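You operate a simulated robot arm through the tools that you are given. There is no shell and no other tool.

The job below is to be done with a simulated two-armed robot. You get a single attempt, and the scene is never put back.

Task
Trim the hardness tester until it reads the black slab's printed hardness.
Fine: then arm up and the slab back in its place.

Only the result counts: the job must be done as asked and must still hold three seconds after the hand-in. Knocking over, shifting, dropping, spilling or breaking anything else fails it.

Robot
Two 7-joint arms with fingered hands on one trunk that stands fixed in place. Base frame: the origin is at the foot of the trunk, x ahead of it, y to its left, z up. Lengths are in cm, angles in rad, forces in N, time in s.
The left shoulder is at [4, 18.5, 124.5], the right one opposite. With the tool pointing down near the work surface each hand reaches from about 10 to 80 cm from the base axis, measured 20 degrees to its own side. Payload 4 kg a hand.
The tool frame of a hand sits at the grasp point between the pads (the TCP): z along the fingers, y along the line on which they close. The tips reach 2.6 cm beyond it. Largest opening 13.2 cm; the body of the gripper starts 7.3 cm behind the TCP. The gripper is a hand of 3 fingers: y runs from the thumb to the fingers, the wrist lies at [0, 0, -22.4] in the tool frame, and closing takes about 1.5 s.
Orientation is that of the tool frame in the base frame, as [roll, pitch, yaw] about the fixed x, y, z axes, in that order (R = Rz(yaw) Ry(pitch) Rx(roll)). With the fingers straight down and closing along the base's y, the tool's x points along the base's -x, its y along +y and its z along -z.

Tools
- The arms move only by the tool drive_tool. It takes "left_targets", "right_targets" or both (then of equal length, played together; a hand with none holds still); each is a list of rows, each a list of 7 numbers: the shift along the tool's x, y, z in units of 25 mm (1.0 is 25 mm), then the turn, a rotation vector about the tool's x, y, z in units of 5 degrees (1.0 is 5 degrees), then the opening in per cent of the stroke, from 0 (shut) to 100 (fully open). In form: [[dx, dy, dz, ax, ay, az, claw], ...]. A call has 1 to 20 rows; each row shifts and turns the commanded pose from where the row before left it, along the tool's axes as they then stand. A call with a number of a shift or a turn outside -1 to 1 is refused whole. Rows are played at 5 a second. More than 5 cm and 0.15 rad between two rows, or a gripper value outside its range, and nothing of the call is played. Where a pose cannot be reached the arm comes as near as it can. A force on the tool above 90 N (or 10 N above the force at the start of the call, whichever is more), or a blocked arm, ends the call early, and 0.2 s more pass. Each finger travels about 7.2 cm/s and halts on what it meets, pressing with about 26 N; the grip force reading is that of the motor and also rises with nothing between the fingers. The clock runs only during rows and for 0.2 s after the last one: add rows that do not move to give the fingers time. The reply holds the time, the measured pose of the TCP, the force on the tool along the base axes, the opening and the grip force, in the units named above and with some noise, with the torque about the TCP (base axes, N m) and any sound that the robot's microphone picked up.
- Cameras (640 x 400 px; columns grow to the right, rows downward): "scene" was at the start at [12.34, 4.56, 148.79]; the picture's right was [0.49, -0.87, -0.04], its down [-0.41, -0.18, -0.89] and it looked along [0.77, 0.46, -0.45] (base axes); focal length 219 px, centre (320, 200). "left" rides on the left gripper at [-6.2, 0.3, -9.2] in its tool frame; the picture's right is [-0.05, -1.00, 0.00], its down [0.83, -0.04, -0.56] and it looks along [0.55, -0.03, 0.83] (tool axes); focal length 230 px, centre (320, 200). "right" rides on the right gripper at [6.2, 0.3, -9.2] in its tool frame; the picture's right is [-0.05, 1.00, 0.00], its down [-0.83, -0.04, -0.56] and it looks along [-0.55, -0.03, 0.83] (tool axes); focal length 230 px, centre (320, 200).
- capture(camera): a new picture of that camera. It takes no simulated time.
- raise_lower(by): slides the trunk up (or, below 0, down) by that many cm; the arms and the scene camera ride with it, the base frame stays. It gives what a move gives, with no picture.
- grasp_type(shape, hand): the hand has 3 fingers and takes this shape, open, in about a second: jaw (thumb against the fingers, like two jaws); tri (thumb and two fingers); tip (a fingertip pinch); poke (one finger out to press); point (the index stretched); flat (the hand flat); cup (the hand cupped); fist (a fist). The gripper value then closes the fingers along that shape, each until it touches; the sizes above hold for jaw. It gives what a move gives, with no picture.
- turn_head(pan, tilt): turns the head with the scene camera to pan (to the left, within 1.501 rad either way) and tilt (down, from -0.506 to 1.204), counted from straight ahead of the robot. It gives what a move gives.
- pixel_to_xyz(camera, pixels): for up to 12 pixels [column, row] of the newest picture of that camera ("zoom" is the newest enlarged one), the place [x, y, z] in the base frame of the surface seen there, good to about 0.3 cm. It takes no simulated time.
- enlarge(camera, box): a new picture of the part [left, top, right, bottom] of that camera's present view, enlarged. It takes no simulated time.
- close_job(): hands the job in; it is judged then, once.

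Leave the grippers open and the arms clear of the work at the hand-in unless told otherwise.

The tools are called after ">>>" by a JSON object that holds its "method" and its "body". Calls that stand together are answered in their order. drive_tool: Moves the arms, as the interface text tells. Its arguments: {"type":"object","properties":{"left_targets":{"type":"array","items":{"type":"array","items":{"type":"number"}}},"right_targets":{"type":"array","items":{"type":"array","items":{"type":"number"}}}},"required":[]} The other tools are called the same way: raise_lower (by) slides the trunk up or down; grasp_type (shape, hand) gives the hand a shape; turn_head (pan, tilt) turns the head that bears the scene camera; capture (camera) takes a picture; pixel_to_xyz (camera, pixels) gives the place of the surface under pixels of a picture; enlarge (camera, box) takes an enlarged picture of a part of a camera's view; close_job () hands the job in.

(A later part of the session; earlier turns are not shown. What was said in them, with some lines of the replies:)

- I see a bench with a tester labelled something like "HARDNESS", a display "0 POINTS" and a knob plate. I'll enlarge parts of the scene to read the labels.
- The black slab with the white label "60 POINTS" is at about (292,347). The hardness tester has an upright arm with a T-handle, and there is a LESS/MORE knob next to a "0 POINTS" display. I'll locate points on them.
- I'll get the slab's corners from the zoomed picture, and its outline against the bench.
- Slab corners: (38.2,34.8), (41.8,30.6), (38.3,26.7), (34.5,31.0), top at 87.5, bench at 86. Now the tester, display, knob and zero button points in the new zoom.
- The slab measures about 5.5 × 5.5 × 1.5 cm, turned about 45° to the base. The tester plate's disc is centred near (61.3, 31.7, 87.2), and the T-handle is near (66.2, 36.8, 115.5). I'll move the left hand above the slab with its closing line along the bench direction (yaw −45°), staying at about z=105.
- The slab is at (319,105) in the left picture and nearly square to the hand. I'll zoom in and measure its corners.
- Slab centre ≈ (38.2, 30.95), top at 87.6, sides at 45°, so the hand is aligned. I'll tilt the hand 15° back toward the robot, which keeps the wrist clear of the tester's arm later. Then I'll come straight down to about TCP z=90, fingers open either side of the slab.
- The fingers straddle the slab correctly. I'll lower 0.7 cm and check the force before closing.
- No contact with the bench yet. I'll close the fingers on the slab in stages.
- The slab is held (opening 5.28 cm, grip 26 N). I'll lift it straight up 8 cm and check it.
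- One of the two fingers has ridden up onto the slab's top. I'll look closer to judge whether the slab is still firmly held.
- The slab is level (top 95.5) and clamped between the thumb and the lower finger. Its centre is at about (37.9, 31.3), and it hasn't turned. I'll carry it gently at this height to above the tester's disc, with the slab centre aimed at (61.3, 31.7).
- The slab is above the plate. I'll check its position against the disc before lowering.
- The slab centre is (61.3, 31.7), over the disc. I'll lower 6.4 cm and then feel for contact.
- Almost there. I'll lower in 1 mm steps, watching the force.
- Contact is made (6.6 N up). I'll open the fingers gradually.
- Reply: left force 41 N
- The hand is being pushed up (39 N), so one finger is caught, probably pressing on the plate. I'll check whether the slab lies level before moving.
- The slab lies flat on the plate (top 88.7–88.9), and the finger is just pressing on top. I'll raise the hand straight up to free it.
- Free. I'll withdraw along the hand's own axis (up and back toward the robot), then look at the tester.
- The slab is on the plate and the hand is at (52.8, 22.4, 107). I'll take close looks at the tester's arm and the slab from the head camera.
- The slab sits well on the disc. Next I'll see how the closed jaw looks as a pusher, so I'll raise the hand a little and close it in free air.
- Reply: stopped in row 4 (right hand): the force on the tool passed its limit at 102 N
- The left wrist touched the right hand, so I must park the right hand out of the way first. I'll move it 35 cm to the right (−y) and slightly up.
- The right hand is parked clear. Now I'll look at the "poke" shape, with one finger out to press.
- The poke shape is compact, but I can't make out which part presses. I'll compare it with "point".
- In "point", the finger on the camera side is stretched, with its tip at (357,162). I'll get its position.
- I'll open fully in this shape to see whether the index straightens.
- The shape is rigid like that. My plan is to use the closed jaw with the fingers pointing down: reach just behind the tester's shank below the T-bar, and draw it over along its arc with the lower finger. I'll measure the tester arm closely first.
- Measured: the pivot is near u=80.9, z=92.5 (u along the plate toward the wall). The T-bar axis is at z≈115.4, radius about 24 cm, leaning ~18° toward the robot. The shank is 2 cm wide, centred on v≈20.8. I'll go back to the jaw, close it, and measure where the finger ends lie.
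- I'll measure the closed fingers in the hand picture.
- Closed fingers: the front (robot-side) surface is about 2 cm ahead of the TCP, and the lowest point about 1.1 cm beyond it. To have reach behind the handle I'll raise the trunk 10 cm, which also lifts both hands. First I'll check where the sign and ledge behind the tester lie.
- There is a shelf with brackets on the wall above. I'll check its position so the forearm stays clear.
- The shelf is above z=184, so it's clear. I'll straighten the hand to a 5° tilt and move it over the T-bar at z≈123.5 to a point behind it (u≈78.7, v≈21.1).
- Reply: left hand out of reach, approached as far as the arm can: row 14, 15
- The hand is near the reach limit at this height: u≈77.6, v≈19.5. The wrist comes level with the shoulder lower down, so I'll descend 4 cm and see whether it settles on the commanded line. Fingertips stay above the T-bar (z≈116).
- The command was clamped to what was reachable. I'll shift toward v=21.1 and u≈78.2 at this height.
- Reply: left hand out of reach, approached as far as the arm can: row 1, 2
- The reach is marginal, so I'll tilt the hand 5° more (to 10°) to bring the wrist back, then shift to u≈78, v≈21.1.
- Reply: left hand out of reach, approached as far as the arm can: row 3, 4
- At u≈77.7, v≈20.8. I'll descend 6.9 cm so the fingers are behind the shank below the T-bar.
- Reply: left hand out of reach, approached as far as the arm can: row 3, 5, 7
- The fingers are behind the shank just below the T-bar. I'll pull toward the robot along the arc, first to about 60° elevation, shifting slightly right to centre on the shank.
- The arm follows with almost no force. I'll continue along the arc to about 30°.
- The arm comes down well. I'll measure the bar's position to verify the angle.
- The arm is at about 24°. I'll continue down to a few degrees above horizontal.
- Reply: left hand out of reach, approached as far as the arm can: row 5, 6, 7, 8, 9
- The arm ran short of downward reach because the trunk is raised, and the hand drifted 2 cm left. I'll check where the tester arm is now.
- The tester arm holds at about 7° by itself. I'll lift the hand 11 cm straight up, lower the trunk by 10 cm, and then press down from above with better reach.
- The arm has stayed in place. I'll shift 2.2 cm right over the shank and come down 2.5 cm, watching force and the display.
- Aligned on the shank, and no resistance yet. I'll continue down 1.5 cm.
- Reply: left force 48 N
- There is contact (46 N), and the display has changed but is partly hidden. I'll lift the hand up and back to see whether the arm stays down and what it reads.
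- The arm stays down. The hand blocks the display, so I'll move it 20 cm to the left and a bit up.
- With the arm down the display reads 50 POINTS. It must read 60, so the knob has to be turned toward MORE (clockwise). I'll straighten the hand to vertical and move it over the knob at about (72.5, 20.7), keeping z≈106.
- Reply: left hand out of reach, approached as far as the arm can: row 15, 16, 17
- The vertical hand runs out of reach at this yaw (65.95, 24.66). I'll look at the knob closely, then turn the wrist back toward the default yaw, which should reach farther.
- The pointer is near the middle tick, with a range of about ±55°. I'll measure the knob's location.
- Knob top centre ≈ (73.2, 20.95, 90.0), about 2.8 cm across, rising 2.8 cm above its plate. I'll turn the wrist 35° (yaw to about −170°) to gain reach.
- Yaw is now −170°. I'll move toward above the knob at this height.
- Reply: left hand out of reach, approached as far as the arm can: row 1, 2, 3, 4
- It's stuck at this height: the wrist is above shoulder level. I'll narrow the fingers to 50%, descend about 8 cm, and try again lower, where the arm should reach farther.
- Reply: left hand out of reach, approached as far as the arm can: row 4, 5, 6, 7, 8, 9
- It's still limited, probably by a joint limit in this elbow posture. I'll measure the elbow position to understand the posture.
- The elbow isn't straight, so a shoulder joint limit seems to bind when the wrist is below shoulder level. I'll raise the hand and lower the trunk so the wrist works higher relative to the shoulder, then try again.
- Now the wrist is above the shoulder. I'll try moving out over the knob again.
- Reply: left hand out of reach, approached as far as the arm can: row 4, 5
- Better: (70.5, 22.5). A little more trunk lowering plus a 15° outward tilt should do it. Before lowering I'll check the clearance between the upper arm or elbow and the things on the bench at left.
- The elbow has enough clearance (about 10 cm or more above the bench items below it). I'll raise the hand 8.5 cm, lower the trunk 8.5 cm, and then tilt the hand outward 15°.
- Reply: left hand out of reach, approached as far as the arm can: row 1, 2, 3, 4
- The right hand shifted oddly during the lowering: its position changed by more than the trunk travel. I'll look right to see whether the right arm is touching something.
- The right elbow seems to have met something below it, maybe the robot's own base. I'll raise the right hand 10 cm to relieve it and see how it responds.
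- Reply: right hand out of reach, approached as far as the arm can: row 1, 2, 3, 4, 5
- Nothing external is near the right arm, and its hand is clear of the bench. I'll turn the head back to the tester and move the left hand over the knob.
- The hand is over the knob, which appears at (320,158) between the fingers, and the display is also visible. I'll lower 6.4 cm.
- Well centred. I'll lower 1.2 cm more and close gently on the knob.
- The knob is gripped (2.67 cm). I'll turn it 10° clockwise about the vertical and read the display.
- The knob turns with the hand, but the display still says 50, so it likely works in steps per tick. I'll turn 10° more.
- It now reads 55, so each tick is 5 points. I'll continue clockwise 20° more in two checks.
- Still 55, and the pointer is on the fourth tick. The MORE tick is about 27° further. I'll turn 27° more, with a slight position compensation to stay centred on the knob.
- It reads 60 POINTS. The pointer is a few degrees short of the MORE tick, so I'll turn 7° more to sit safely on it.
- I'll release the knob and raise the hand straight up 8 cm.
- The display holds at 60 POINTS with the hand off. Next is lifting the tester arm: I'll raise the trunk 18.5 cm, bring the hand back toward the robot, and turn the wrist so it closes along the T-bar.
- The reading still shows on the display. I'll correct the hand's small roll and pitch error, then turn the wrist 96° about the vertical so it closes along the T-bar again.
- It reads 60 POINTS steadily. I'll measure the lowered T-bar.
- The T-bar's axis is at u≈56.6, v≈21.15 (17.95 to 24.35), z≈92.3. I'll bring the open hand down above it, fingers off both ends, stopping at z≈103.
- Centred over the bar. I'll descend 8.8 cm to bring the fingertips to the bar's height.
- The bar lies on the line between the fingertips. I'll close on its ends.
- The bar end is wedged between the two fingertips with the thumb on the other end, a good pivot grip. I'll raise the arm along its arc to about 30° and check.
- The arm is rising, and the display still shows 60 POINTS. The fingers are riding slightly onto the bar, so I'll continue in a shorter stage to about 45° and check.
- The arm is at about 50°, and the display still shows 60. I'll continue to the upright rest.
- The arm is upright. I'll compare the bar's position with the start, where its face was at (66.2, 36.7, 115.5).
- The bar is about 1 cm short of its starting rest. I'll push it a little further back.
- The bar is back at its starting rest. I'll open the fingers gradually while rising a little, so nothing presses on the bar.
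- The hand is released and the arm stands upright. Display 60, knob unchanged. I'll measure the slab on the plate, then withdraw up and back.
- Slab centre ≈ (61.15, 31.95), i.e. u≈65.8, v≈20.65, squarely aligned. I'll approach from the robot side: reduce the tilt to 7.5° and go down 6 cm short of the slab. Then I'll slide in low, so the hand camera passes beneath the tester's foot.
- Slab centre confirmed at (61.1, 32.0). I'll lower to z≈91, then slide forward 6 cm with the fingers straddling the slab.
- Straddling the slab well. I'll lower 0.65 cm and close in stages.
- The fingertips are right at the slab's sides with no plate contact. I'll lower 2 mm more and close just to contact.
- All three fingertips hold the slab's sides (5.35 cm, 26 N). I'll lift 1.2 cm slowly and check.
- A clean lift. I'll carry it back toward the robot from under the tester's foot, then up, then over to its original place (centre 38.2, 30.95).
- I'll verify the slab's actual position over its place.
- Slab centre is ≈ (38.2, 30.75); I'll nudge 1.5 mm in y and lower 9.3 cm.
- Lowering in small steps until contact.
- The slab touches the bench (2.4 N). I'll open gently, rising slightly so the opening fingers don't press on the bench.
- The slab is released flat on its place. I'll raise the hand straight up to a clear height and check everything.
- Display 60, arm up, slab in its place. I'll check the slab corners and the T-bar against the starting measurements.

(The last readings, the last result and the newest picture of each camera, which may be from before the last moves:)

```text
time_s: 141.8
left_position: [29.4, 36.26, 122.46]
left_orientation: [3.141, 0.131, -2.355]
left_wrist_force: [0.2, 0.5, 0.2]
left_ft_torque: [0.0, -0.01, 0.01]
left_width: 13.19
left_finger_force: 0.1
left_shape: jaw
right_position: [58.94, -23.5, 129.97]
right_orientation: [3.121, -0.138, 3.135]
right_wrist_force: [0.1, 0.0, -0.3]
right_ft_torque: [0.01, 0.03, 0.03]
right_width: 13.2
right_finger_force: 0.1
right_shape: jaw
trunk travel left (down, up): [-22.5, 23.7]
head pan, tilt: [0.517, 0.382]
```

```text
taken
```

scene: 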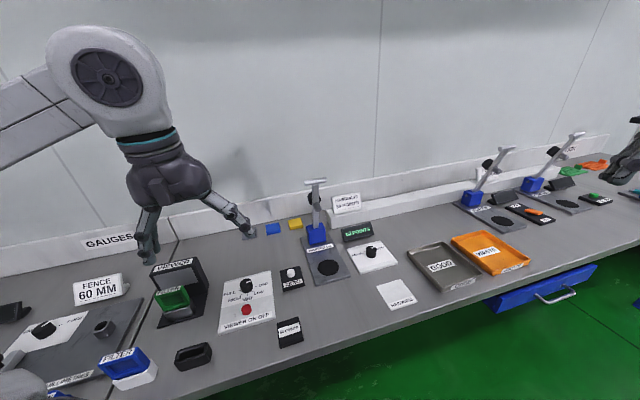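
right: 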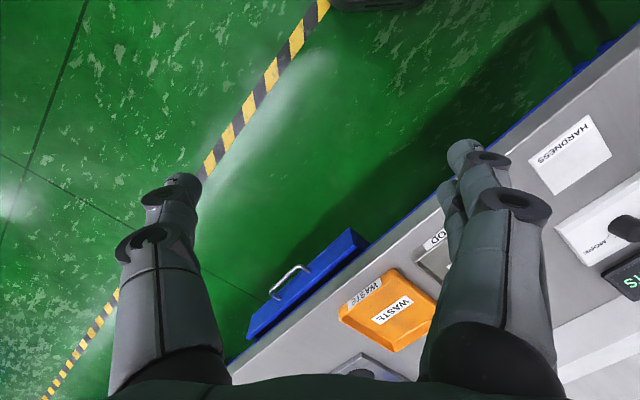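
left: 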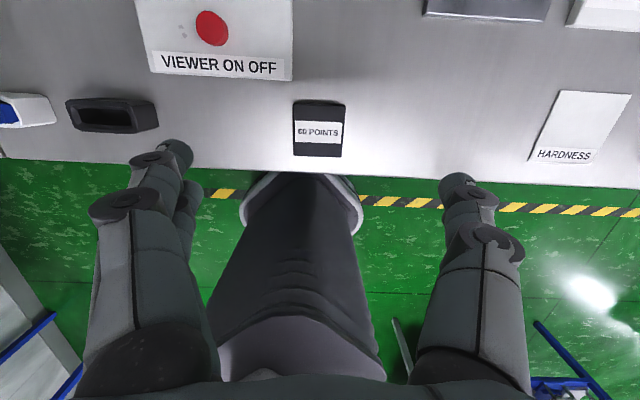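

The slab's corners match the start to within about 2–3 mm, the T-bar is back at its starting position, and the display reads 60 POINTS. Nothing else has moved that I can see. Both hands are open and clear, so I'm handing in.

>>> {"method": "close_job", "body": {}}

```text
The job is handed in.
```

The hardness tester now reads 60 POINTS, the hardness printed on the black slab. It read 50 on that slab before I turned its knob clockwise to the MORE tick.

- **Tester arm:** it is upright again, and its T-bar measures within a few millimetres of where it started.
- **Black slab:** it is back in its place, with its corners within about 3 mm of where they were.
- **Contact along the way:** the left arm bumped the robot's own right hand once, at about 102 N, so I parked the right hand aside. When I later lowered the trunk, both arms shifted oddly. I found nothing touching the right arm, and the cause is unknown.
- **Rest of the bench:** I compared the scene with the start, and nothing else looked moved or knocked over.

Both hands were open and clear of the work when I handed in. The hand-in was accepted without a verdict.
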